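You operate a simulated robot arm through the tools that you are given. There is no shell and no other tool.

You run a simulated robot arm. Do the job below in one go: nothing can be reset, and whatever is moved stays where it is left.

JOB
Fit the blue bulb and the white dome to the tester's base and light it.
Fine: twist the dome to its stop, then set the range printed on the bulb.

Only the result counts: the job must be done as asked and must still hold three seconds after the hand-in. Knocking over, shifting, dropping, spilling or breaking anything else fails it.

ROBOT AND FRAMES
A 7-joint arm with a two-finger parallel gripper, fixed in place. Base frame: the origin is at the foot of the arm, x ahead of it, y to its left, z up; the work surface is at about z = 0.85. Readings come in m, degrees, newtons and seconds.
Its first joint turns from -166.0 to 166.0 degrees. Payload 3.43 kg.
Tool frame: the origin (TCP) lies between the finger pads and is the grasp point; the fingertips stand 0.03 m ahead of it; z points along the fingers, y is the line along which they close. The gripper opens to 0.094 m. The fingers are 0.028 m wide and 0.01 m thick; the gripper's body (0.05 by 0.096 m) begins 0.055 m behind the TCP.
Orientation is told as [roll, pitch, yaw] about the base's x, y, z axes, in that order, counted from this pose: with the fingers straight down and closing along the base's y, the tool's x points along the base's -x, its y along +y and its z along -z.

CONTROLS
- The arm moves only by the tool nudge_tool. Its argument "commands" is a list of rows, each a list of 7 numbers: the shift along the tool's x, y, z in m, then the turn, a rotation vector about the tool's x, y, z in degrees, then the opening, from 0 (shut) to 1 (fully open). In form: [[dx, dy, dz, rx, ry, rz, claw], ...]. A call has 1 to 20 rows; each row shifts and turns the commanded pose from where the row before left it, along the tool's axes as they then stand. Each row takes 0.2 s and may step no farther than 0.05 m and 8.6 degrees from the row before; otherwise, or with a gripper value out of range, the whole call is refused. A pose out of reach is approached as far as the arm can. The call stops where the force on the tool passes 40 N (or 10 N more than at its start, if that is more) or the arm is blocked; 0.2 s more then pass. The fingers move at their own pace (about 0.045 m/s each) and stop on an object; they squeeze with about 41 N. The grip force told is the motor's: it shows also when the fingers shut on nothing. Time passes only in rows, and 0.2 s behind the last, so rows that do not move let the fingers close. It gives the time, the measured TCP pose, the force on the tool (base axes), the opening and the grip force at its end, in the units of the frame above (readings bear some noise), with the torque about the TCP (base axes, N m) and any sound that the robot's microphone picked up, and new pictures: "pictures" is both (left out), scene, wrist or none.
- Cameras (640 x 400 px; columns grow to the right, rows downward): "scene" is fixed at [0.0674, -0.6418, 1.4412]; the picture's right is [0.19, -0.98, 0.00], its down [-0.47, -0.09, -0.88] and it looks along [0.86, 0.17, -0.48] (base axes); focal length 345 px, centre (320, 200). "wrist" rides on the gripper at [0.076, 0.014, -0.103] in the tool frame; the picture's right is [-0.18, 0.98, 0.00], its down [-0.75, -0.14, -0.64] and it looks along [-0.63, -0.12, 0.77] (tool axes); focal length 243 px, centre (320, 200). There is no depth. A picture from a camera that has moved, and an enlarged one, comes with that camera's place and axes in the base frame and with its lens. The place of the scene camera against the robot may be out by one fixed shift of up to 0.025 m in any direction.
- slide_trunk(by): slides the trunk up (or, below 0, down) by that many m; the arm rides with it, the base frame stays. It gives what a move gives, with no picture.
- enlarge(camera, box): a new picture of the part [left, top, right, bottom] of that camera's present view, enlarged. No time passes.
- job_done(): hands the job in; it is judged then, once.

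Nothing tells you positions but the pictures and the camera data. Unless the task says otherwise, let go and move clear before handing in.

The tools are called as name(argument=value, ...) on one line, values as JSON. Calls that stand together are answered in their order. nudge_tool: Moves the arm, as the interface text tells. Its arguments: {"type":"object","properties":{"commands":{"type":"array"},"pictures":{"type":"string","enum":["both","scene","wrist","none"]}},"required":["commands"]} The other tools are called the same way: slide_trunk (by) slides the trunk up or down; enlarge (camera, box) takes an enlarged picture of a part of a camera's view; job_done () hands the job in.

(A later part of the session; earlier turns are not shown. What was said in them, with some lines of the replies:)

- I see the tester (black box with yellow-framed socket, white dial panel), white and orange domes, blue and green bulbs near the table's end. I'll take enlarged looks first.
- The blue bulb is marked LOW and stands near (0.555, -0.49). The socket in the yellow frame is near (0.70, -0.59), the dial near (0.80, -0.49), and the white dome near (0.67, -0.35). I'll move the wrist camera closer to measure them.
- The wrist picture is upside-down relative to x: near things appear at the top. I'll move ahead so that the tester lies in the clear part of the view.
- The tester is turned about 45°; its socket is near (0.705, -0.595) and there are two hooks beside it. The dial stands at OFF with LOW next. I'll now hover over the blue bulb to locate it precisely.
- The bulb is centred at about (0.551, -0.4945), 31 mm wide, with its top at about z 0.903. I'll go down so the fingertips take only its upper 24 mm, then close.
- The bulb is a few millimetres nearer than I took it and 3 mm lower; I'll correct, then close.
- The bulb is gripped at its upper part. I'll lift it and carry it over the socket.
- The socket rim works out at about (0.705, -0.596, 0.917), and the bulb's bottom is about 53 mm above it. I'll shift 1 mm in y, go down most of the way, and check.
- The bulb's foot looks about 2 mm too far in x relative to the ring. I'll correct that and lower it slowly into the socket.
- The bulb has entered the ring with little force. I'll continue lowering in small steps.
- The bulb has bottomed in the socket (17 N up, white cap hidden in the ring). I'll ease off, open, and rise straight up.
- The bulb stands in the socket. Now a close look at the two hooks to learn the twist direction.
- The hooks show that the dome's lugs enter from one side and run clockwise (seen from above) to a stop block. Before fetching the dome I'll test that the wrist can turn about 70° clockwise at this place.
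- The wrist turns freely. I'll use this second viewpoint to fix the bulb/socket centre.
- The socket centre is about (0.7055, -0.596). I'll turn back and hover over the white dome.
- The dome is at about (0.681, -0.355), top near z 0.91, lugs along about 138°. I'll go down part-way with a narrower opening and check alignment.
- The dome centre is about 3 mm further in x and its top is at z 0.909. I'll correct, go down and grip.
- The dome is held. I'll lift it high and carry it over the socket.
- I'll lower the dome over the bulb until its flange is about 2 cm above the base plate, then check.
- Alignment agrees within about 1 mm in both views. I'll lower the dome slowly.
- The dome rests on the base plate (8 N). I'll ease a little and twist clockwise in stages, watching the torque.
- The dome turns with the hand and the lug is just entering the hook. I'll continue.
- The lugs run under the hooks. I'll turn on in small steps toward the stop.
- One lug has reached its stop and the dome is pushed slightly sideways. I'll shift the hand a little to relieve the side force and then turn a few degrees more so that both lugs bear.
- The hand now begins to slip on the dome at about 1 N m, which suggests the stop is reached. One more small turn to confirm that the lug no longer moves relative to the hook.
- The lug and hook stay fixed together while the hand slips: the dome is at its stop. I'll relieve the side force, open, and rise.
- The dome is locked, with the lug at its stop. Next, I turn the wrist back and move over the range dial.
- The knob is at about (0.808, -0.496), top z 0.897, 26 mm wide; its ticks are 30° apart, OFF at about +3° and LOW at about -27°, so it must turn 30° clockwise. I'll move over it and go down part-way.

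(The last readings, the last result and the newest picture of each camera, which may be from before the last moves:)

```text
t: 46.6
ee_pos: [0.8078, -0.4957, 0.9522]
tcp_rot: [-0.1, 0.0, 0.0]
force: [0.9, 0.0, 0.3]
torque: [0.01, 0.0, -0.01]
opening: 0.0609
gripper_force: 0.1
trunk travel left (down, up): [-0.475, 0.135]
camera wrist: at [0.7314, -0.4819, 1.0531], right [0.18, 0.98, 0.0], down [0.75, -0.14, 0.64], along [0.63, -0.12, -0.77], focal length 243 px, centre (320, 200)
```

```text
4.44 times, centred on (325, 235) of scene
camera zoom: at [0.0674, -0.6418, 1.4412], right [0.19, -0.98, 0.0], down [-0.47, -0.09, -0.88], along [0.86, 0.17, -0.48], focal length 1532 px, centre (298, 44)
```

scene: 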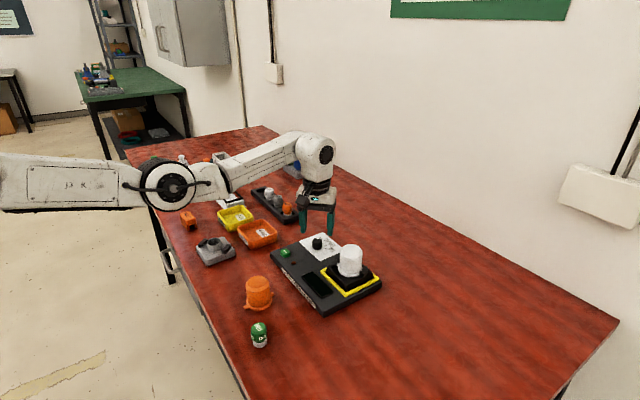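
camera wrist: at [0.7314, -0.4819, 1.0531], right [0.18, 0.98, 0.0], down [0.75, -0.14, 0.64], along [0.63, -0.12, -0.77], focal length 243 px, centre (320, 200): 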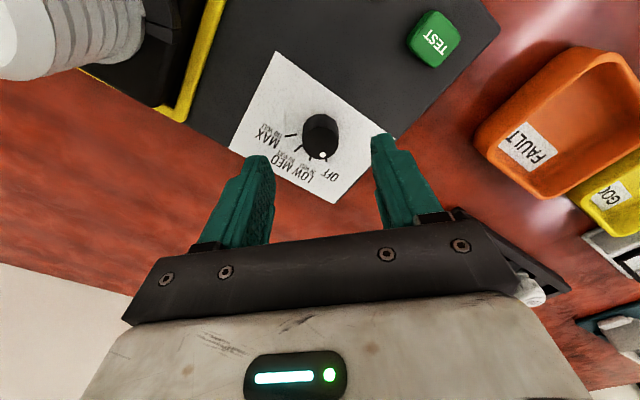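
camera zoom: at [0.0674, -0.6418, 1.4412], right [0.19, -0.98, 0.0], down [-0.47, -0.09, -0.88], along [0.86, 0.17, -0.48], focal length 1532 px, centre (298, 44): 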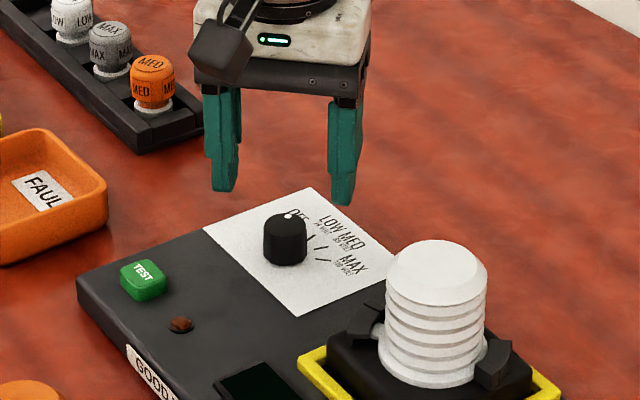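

The knob is right under the TCP. I'll go down to z ≈ 0.914 and close on it.

nudge_tool(commands=[[0, 0, 0.015, 0, 0, 0, 0.65], [0, 0, 0.015, 0, 0, 0, 0.65], [0, 0, 0.008, 0, 0, 0, 0.65], [0, 0, 0, 0, 0, 0, 0.65], [0, 0, 0, 0, 0, 0, 0.4], [0, 0, 0, 0, 0, 0, 0], [0, 0, 0, 0, 0, 0, 0], [0, 0, 0, 0, 0, 0, 0]])

enlarge(camera="wrist", box=[250, 80, 390, 200])

enlarge(camera="scene", box=[270, 190, 380, 280])

```text
t: 48.4
ee_pos: [0.8078, -0.496, 0.9135]
tcp_rot: [0.0, 0.0, 0.0]
force: [-1.0, 1.7, 0.3]
torque: [0.09, 0.05, 0.01]
opening: 0.0271
gripper_force: 45.1
trunk travel left (down, up): [-0.475, 0.135]
camera wrist: at [0.7317, -0.482, 1.0152], right [0.18, 0.98, 0.0], down [0.75, -0.14, 0.64], along [0.63, -0.12, -0.77], focal length 243 px, centre (320, 200)
```

scene: 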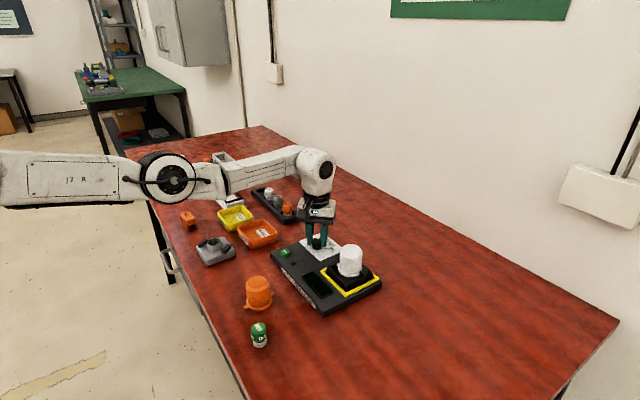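
wrist: 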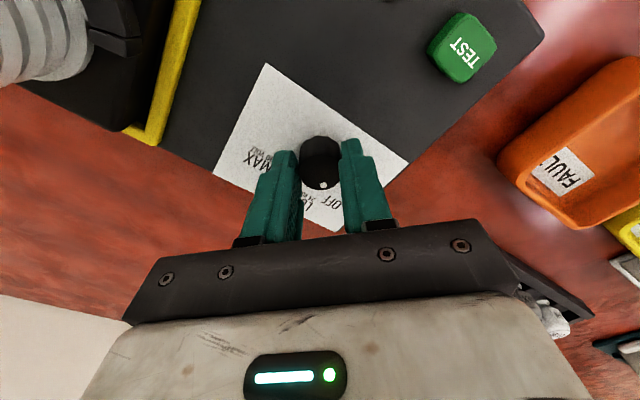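

```text
3.33 times, centred on (320, 140) of wrist
camera zoom: at [0.7317, -0.482, 1.0152], right [0.18, 0.98, 0.0], down [0.75, -0.14, 0.64], along [0.63, -0.12, -0.77], focal length 809 px, centre (320, 400)
```

zoom: 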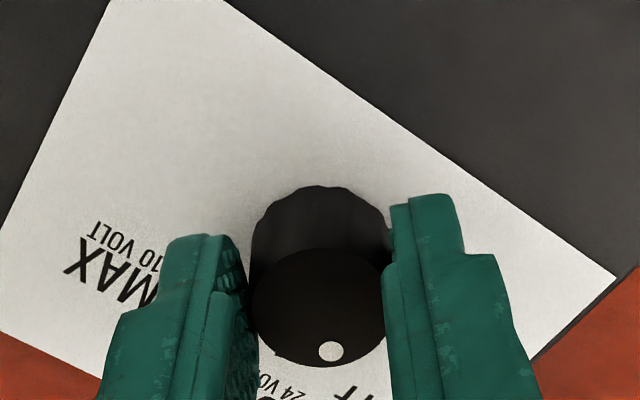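

```text
4.44 times, centred on (325, 235) of scene
camera zoom: at [0.0674, -0.6418, 1.4412], right [0.19, -0.98, 0.0], down [-0.47, -0.09, -0.88], along [0.86, 0.17, -0.48], focal length 1532 px, centre (298, 44)
```

zoom: 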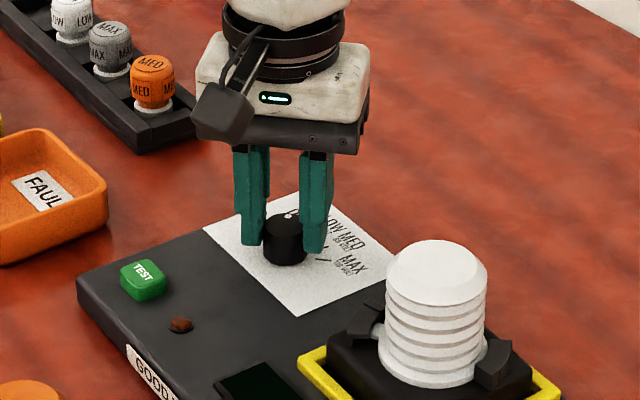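

The knob is gripped (27 mm). I'll turn it 30° clockwise in small steps.

nudge_tool(commands=[[0, 0, 0, 0, 0, 5, 0], [0, 0, 0, 0, 0, 5, 0], [0, 0, 0, 0, 0, 5, 0], [0, 0, 0, 0, 0, 5, 0], [0, 0, 0, 0, 0, 5, 0], [0, 0, 0, 0, 0, 5, 0], [0, 0, 0, 0, 0, 0, 0], [0, 0, 0, 0, 0, 0, 0]])

enlarge(camera="wrist", box=[250, 80, 390, 200])

enlarge(camera="scene", box=[290, 210, 380, 300])

```text
t: 50.2
ee_pos: [0.8087, -0.4947, 0.9134]
tcp_rot: [0.0, 0.0, -30.0]
force: [-0.5, 13.6, 3.7]
torque: [0.45, 0.24, 0.06]
opening: 0.0269
gripper_force: 44.5
trunk travel left (down, up): [-0.475, 0.135]
camera wrist: at [0.7494, -0.4448, 1.0152], right [0.65, 0.76, 0.0], down [0.58, -0.5, 0.64], along [0.49, -0.42, -0.77], focal length 243 px, centre (320, 200)
```

scene: 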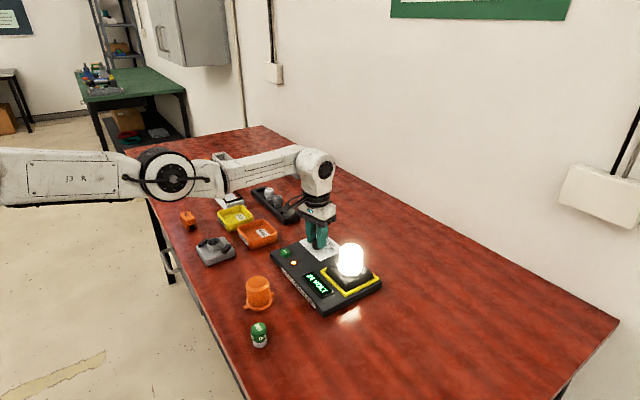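
wrist: 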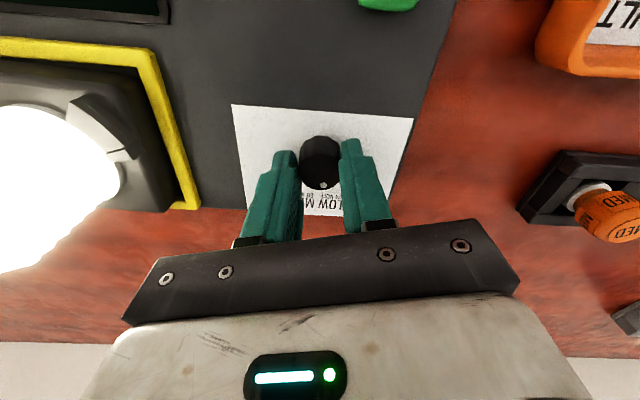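

```text
3.33 times, centred on (320, 140) of wrist
camera zoom: at [0.7494, -0.4448, 1.0152], right [0.65, 0.76, 0.0], down [0.58, -0.5, 0.64], along [0.49, -0.42, -0.77], focal length 809 px, centre (320, 400)
```

zoom: 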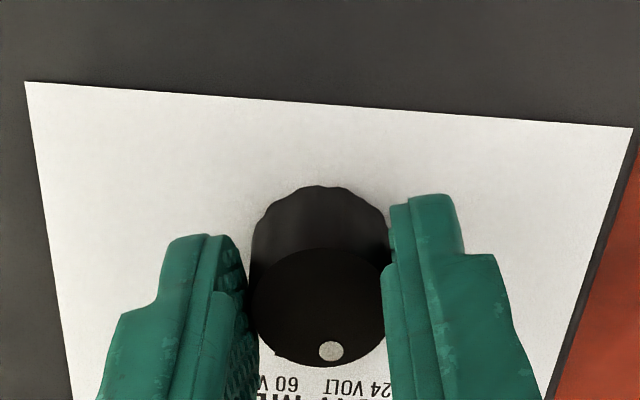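

```text
4.44 times, centred on (335, 255) of scene
camera zoom: at [0.0674, -0.6418, 1.4412], right [0.19, -0.98, 0.0], down [-0.47, -0.09, -0.88], along [0.86, 0.17, -0.48], focal length 1532 px, centre (253, -44)
```

zoom: 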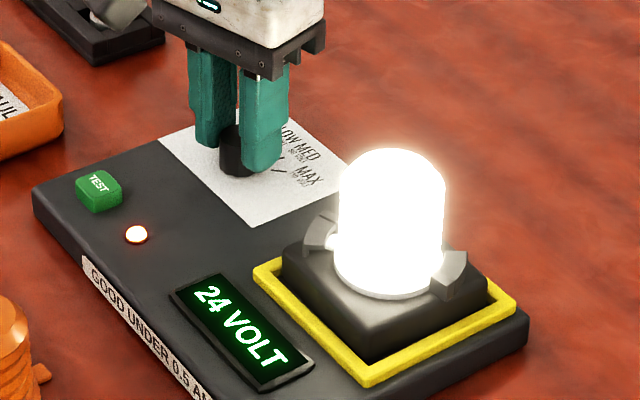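

The lamp is lit and the display shows 24 VOLT, which is LOW. I'll relieve the side force, let go of the knob and rise.

nudge_tool(commands=[[0.0007, 0.0013, 0, 0, 0, 0, 0], [0, 0, 0, 0, 0, 0, 0], [0, 0, 0, 0, 0, 0, 0.4], [0, 0, 0, 0, 0, 0, 0.55], [0, 0, 0, 0, 0, 0, 0.55], [0, 0, -0.015, 0, 0, 0, 0.55], [0, 0, -0.03, 0, 0, 0, 0.55], [0, 0, -0.045, 0, 0, 0, 0.55], [0, 0, -0.045, 0, 0, 0, 0.55], [0.02, 0, -0.04, 0, 0, 0, 0.55], [0.04, 0, -0.02, 0, 0, 0, 0.55], [0, 0, 0, 0, 0, 0, 0.55]])

enlarge(camera="scene", box=[290, 210, 380, 300])

enlarge(camera="scene", box=[300, 225, 350, 265])

enlarge(camera="wrist", box=[200, 0, 400, 130])

```text
t: 52.8
ee_pos: [0.7551, -0.4635, 1.1085]
tcp_rot: [0.0, 0.1, -29.9]
force: [0.1, 0.5, 0.4]
torque: [-0.06, 0.02, -0.02]
opening: 0.0518
gripper_force: 0.2
trunk travel left (down, up): [-0.475, 0.135]
camera wrist: at [0.697, -0.4135, 1.2103], right [0.65, 0.76, 0.0], down [0.58, -0.5, 0.64], along [0.49, -0.42, -0.77], focal length 243 px, centre (320, 200)
```

scene: 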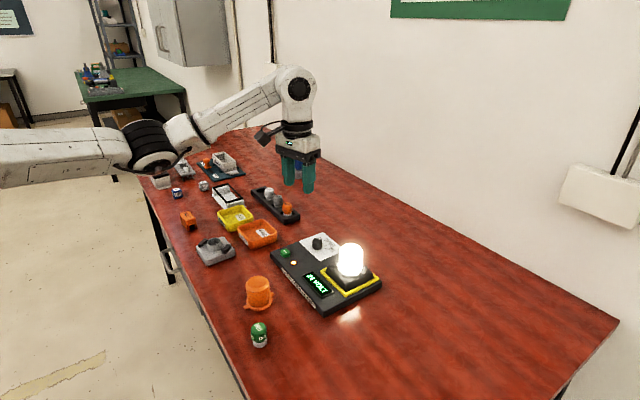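
wrist: 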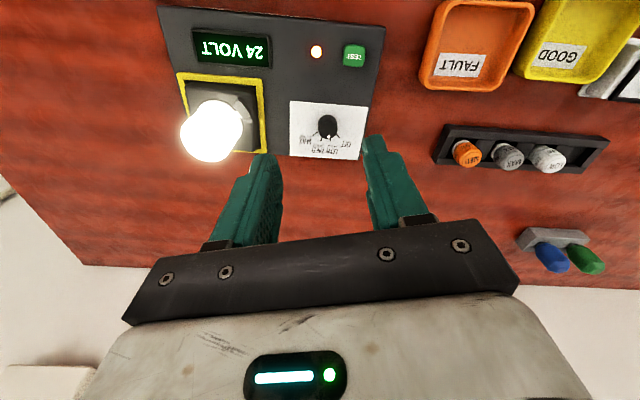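

```text
4.44 times, centred on (335, 255) of scene
camera zoom: at [0.0674, -0.6418, 1.4412], right [0.19, -0.98, 0.0], down [-0.47, -0.09, -0.88], along [0.86, 0.17, -0.48], focal length 1532 px, centre (253, -44)
```

zoom: 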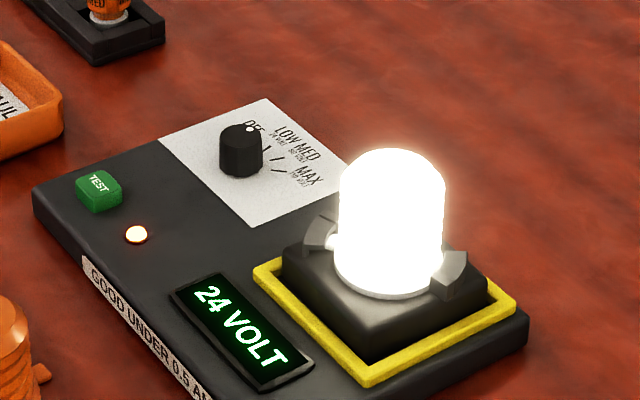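

```text
10.00 times, centred on (325, 245) of scene
camera zoom: at [0.0674, -0.6418, 1.4412], right [0.19, -0.98, 0.0], down [-0.47, -0.09, -0.88], along [0.86, 0.17, -0.48], focal length 3447 px, centre (270, -250)
```

zoom: 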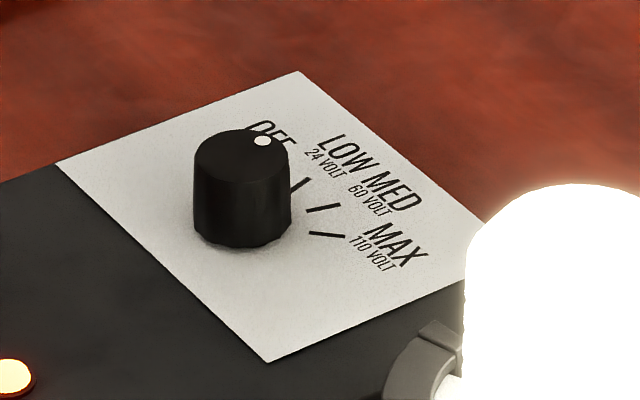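

```text
3.08 times, centred on (300, 65) of wrist
camera zoom: at [0.697, -0.4135, 1.2103], right [0.65, 0.76, 0.0], down [0.58, -0.5, 0.64], along [0.49, -0.42, -0.77], focal length 746 px, centre (382, 615)
```

zoom: 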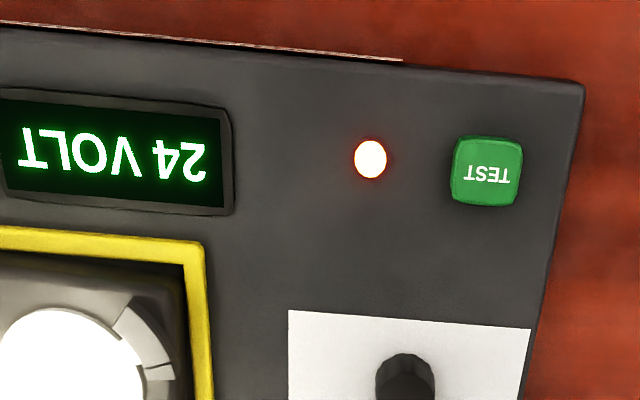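

The lamp stays lit with the hand clear. I'll check the dial's pointer against the LOW tick.

enlarge(camera="wrist", box=[285, 95, 375, 165])

enlarge(camera="wrist", box=[170, 60, 280, 170])

enlarge(camera="scene", box=[130, 140, 330, 360])

```text
5.71 times, centred on (330, 130) of wrist
camera zoom: at [0.697, -0.4135, 1.2103], right [0.65, 0.76, 0.0], down [0.58, -0.5, 0.64], along [0.49, -0.42, -0.77], focal length 1386 px, centre (263, 600)
```

zoom: 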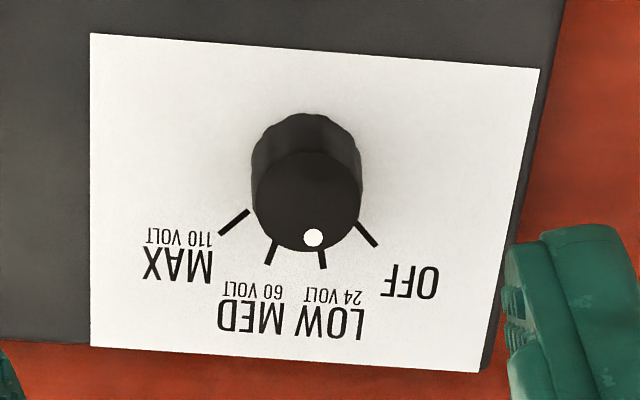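

```text
3.64 times, centred on (225, 115) of wrist
camera zoom: at [0.697, -0.4135, 1.2103], right [0.65, 0.76, 0.0], down [0.58, -0.5, 0.64], along [0.49, -0.42, -0.77], focal length 882 px, centre (666, 509)
```

zoom: 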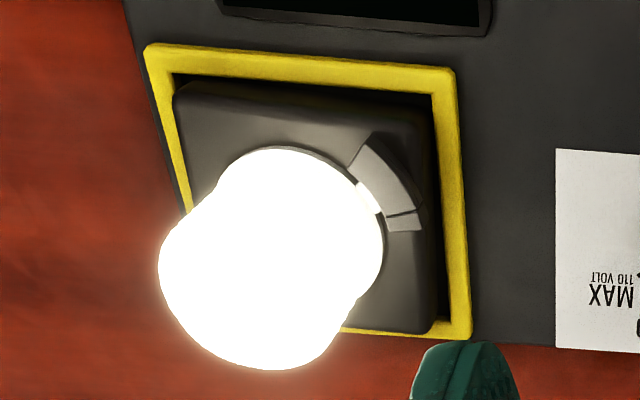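

```text
1.82 times, centred on (230, 250) of scene
camera zoom: at [0.0674, -0.6418, 1.4412], right [0.19, -0.98, 0.0], down [-0.47, -0.09, -0.88], along [0.86, 0.17, -0.48], focal length 627 px, centre (484, 109)
```

zoom: 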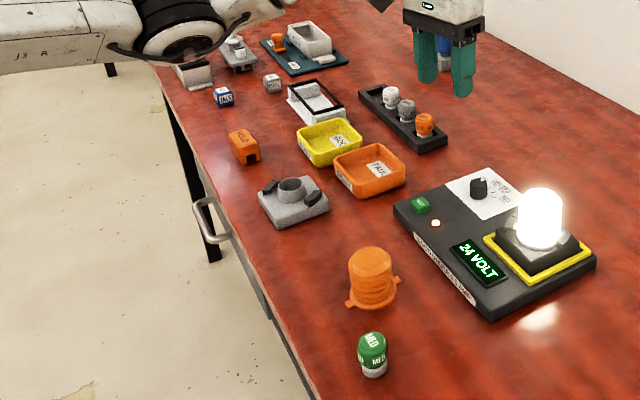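

The pointer is on LOW, the display reads 24 VOLT and the lamp glows. I'll wait a moment to see that it holds.

nudge_tool(commands=[[0, 0, 0, 0, 0, 0, 0.55], [0, 0, 0, 0, 0, 0, 0.55], [0, 0, 0, 0, 0, 0, 0.55], [0, 0, 0, 0, 0, 0, 0.55], [0, 0, 0, 0, 0, 0, 0.55], [0, 0, 0, 0, 0, 0, 0.55], [0, 0, 0, 0, 0, 0, 0.55], [0, 0, 0, 0, 0, 0, 0.55], [0, 0, 0, 0, 0, 0, 0.55], [0, 0, 0, 0, 0, 0, 0.55], [0, 0, 0, 0, 0, 0, 0.55], [0, 0, 0, 0, 0, 0, 0.55], [0, 0, 0, 0, 0, 0, 0.55], [0, 0, 0, 0, 0, 0, 0.55], [0, 0, 0, 0, 0, 0, 0.55]], pictures="scene")

```text
t: 56.0
ee_pos: [0.7547, -0.4645, 1.1085]
tcp_rot: [0.0, 0.1, -30.0]
force: [-0.4, -0.6, 0.3]
torque: [-0.02, 0.02, 0.0]
opening: 0.0516
gripper_force: 0.1
trunk travel left (down, up): [-0.475, 0.135]
```

scene: 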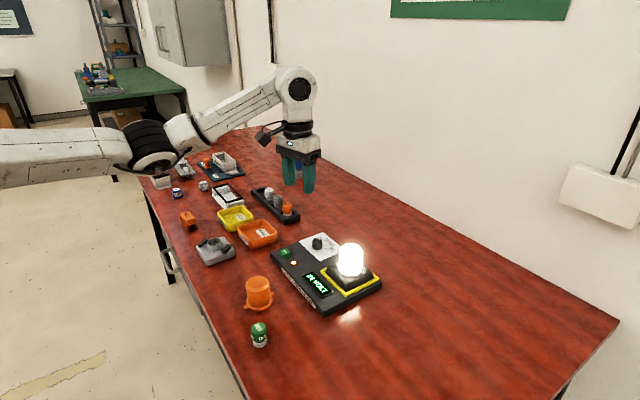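

The lamp has stayed lit for over three seconds with the hand clear and nothing else disturbed. I hand the job in.

job_done()

```text
The job is handed in.
```

The job is done and handed in. The blue LOW bulb is in the tester's base under the white dome, the range is set to LOW, and the lamp is lit.

- **Bulb:** it bottomed in the socket under light pressure.
- **Dome:** I twisted it clockwise until both lugs were under the hooks and the hand began to slip on it. The lug no longer moved relative to its hook, so I took that as the stop.
- **Range:** the dial's pointer is on the LOW tick and the display reads 24 VOLT.

With the hand clear, the lamp stayed lit for more than three seconds before the hand-in. The base sits loosely in its yellow frame, and the twist moved it a millimetre or so inside it. Nothing else looked disturbed in the pictures. I did not press TEST.
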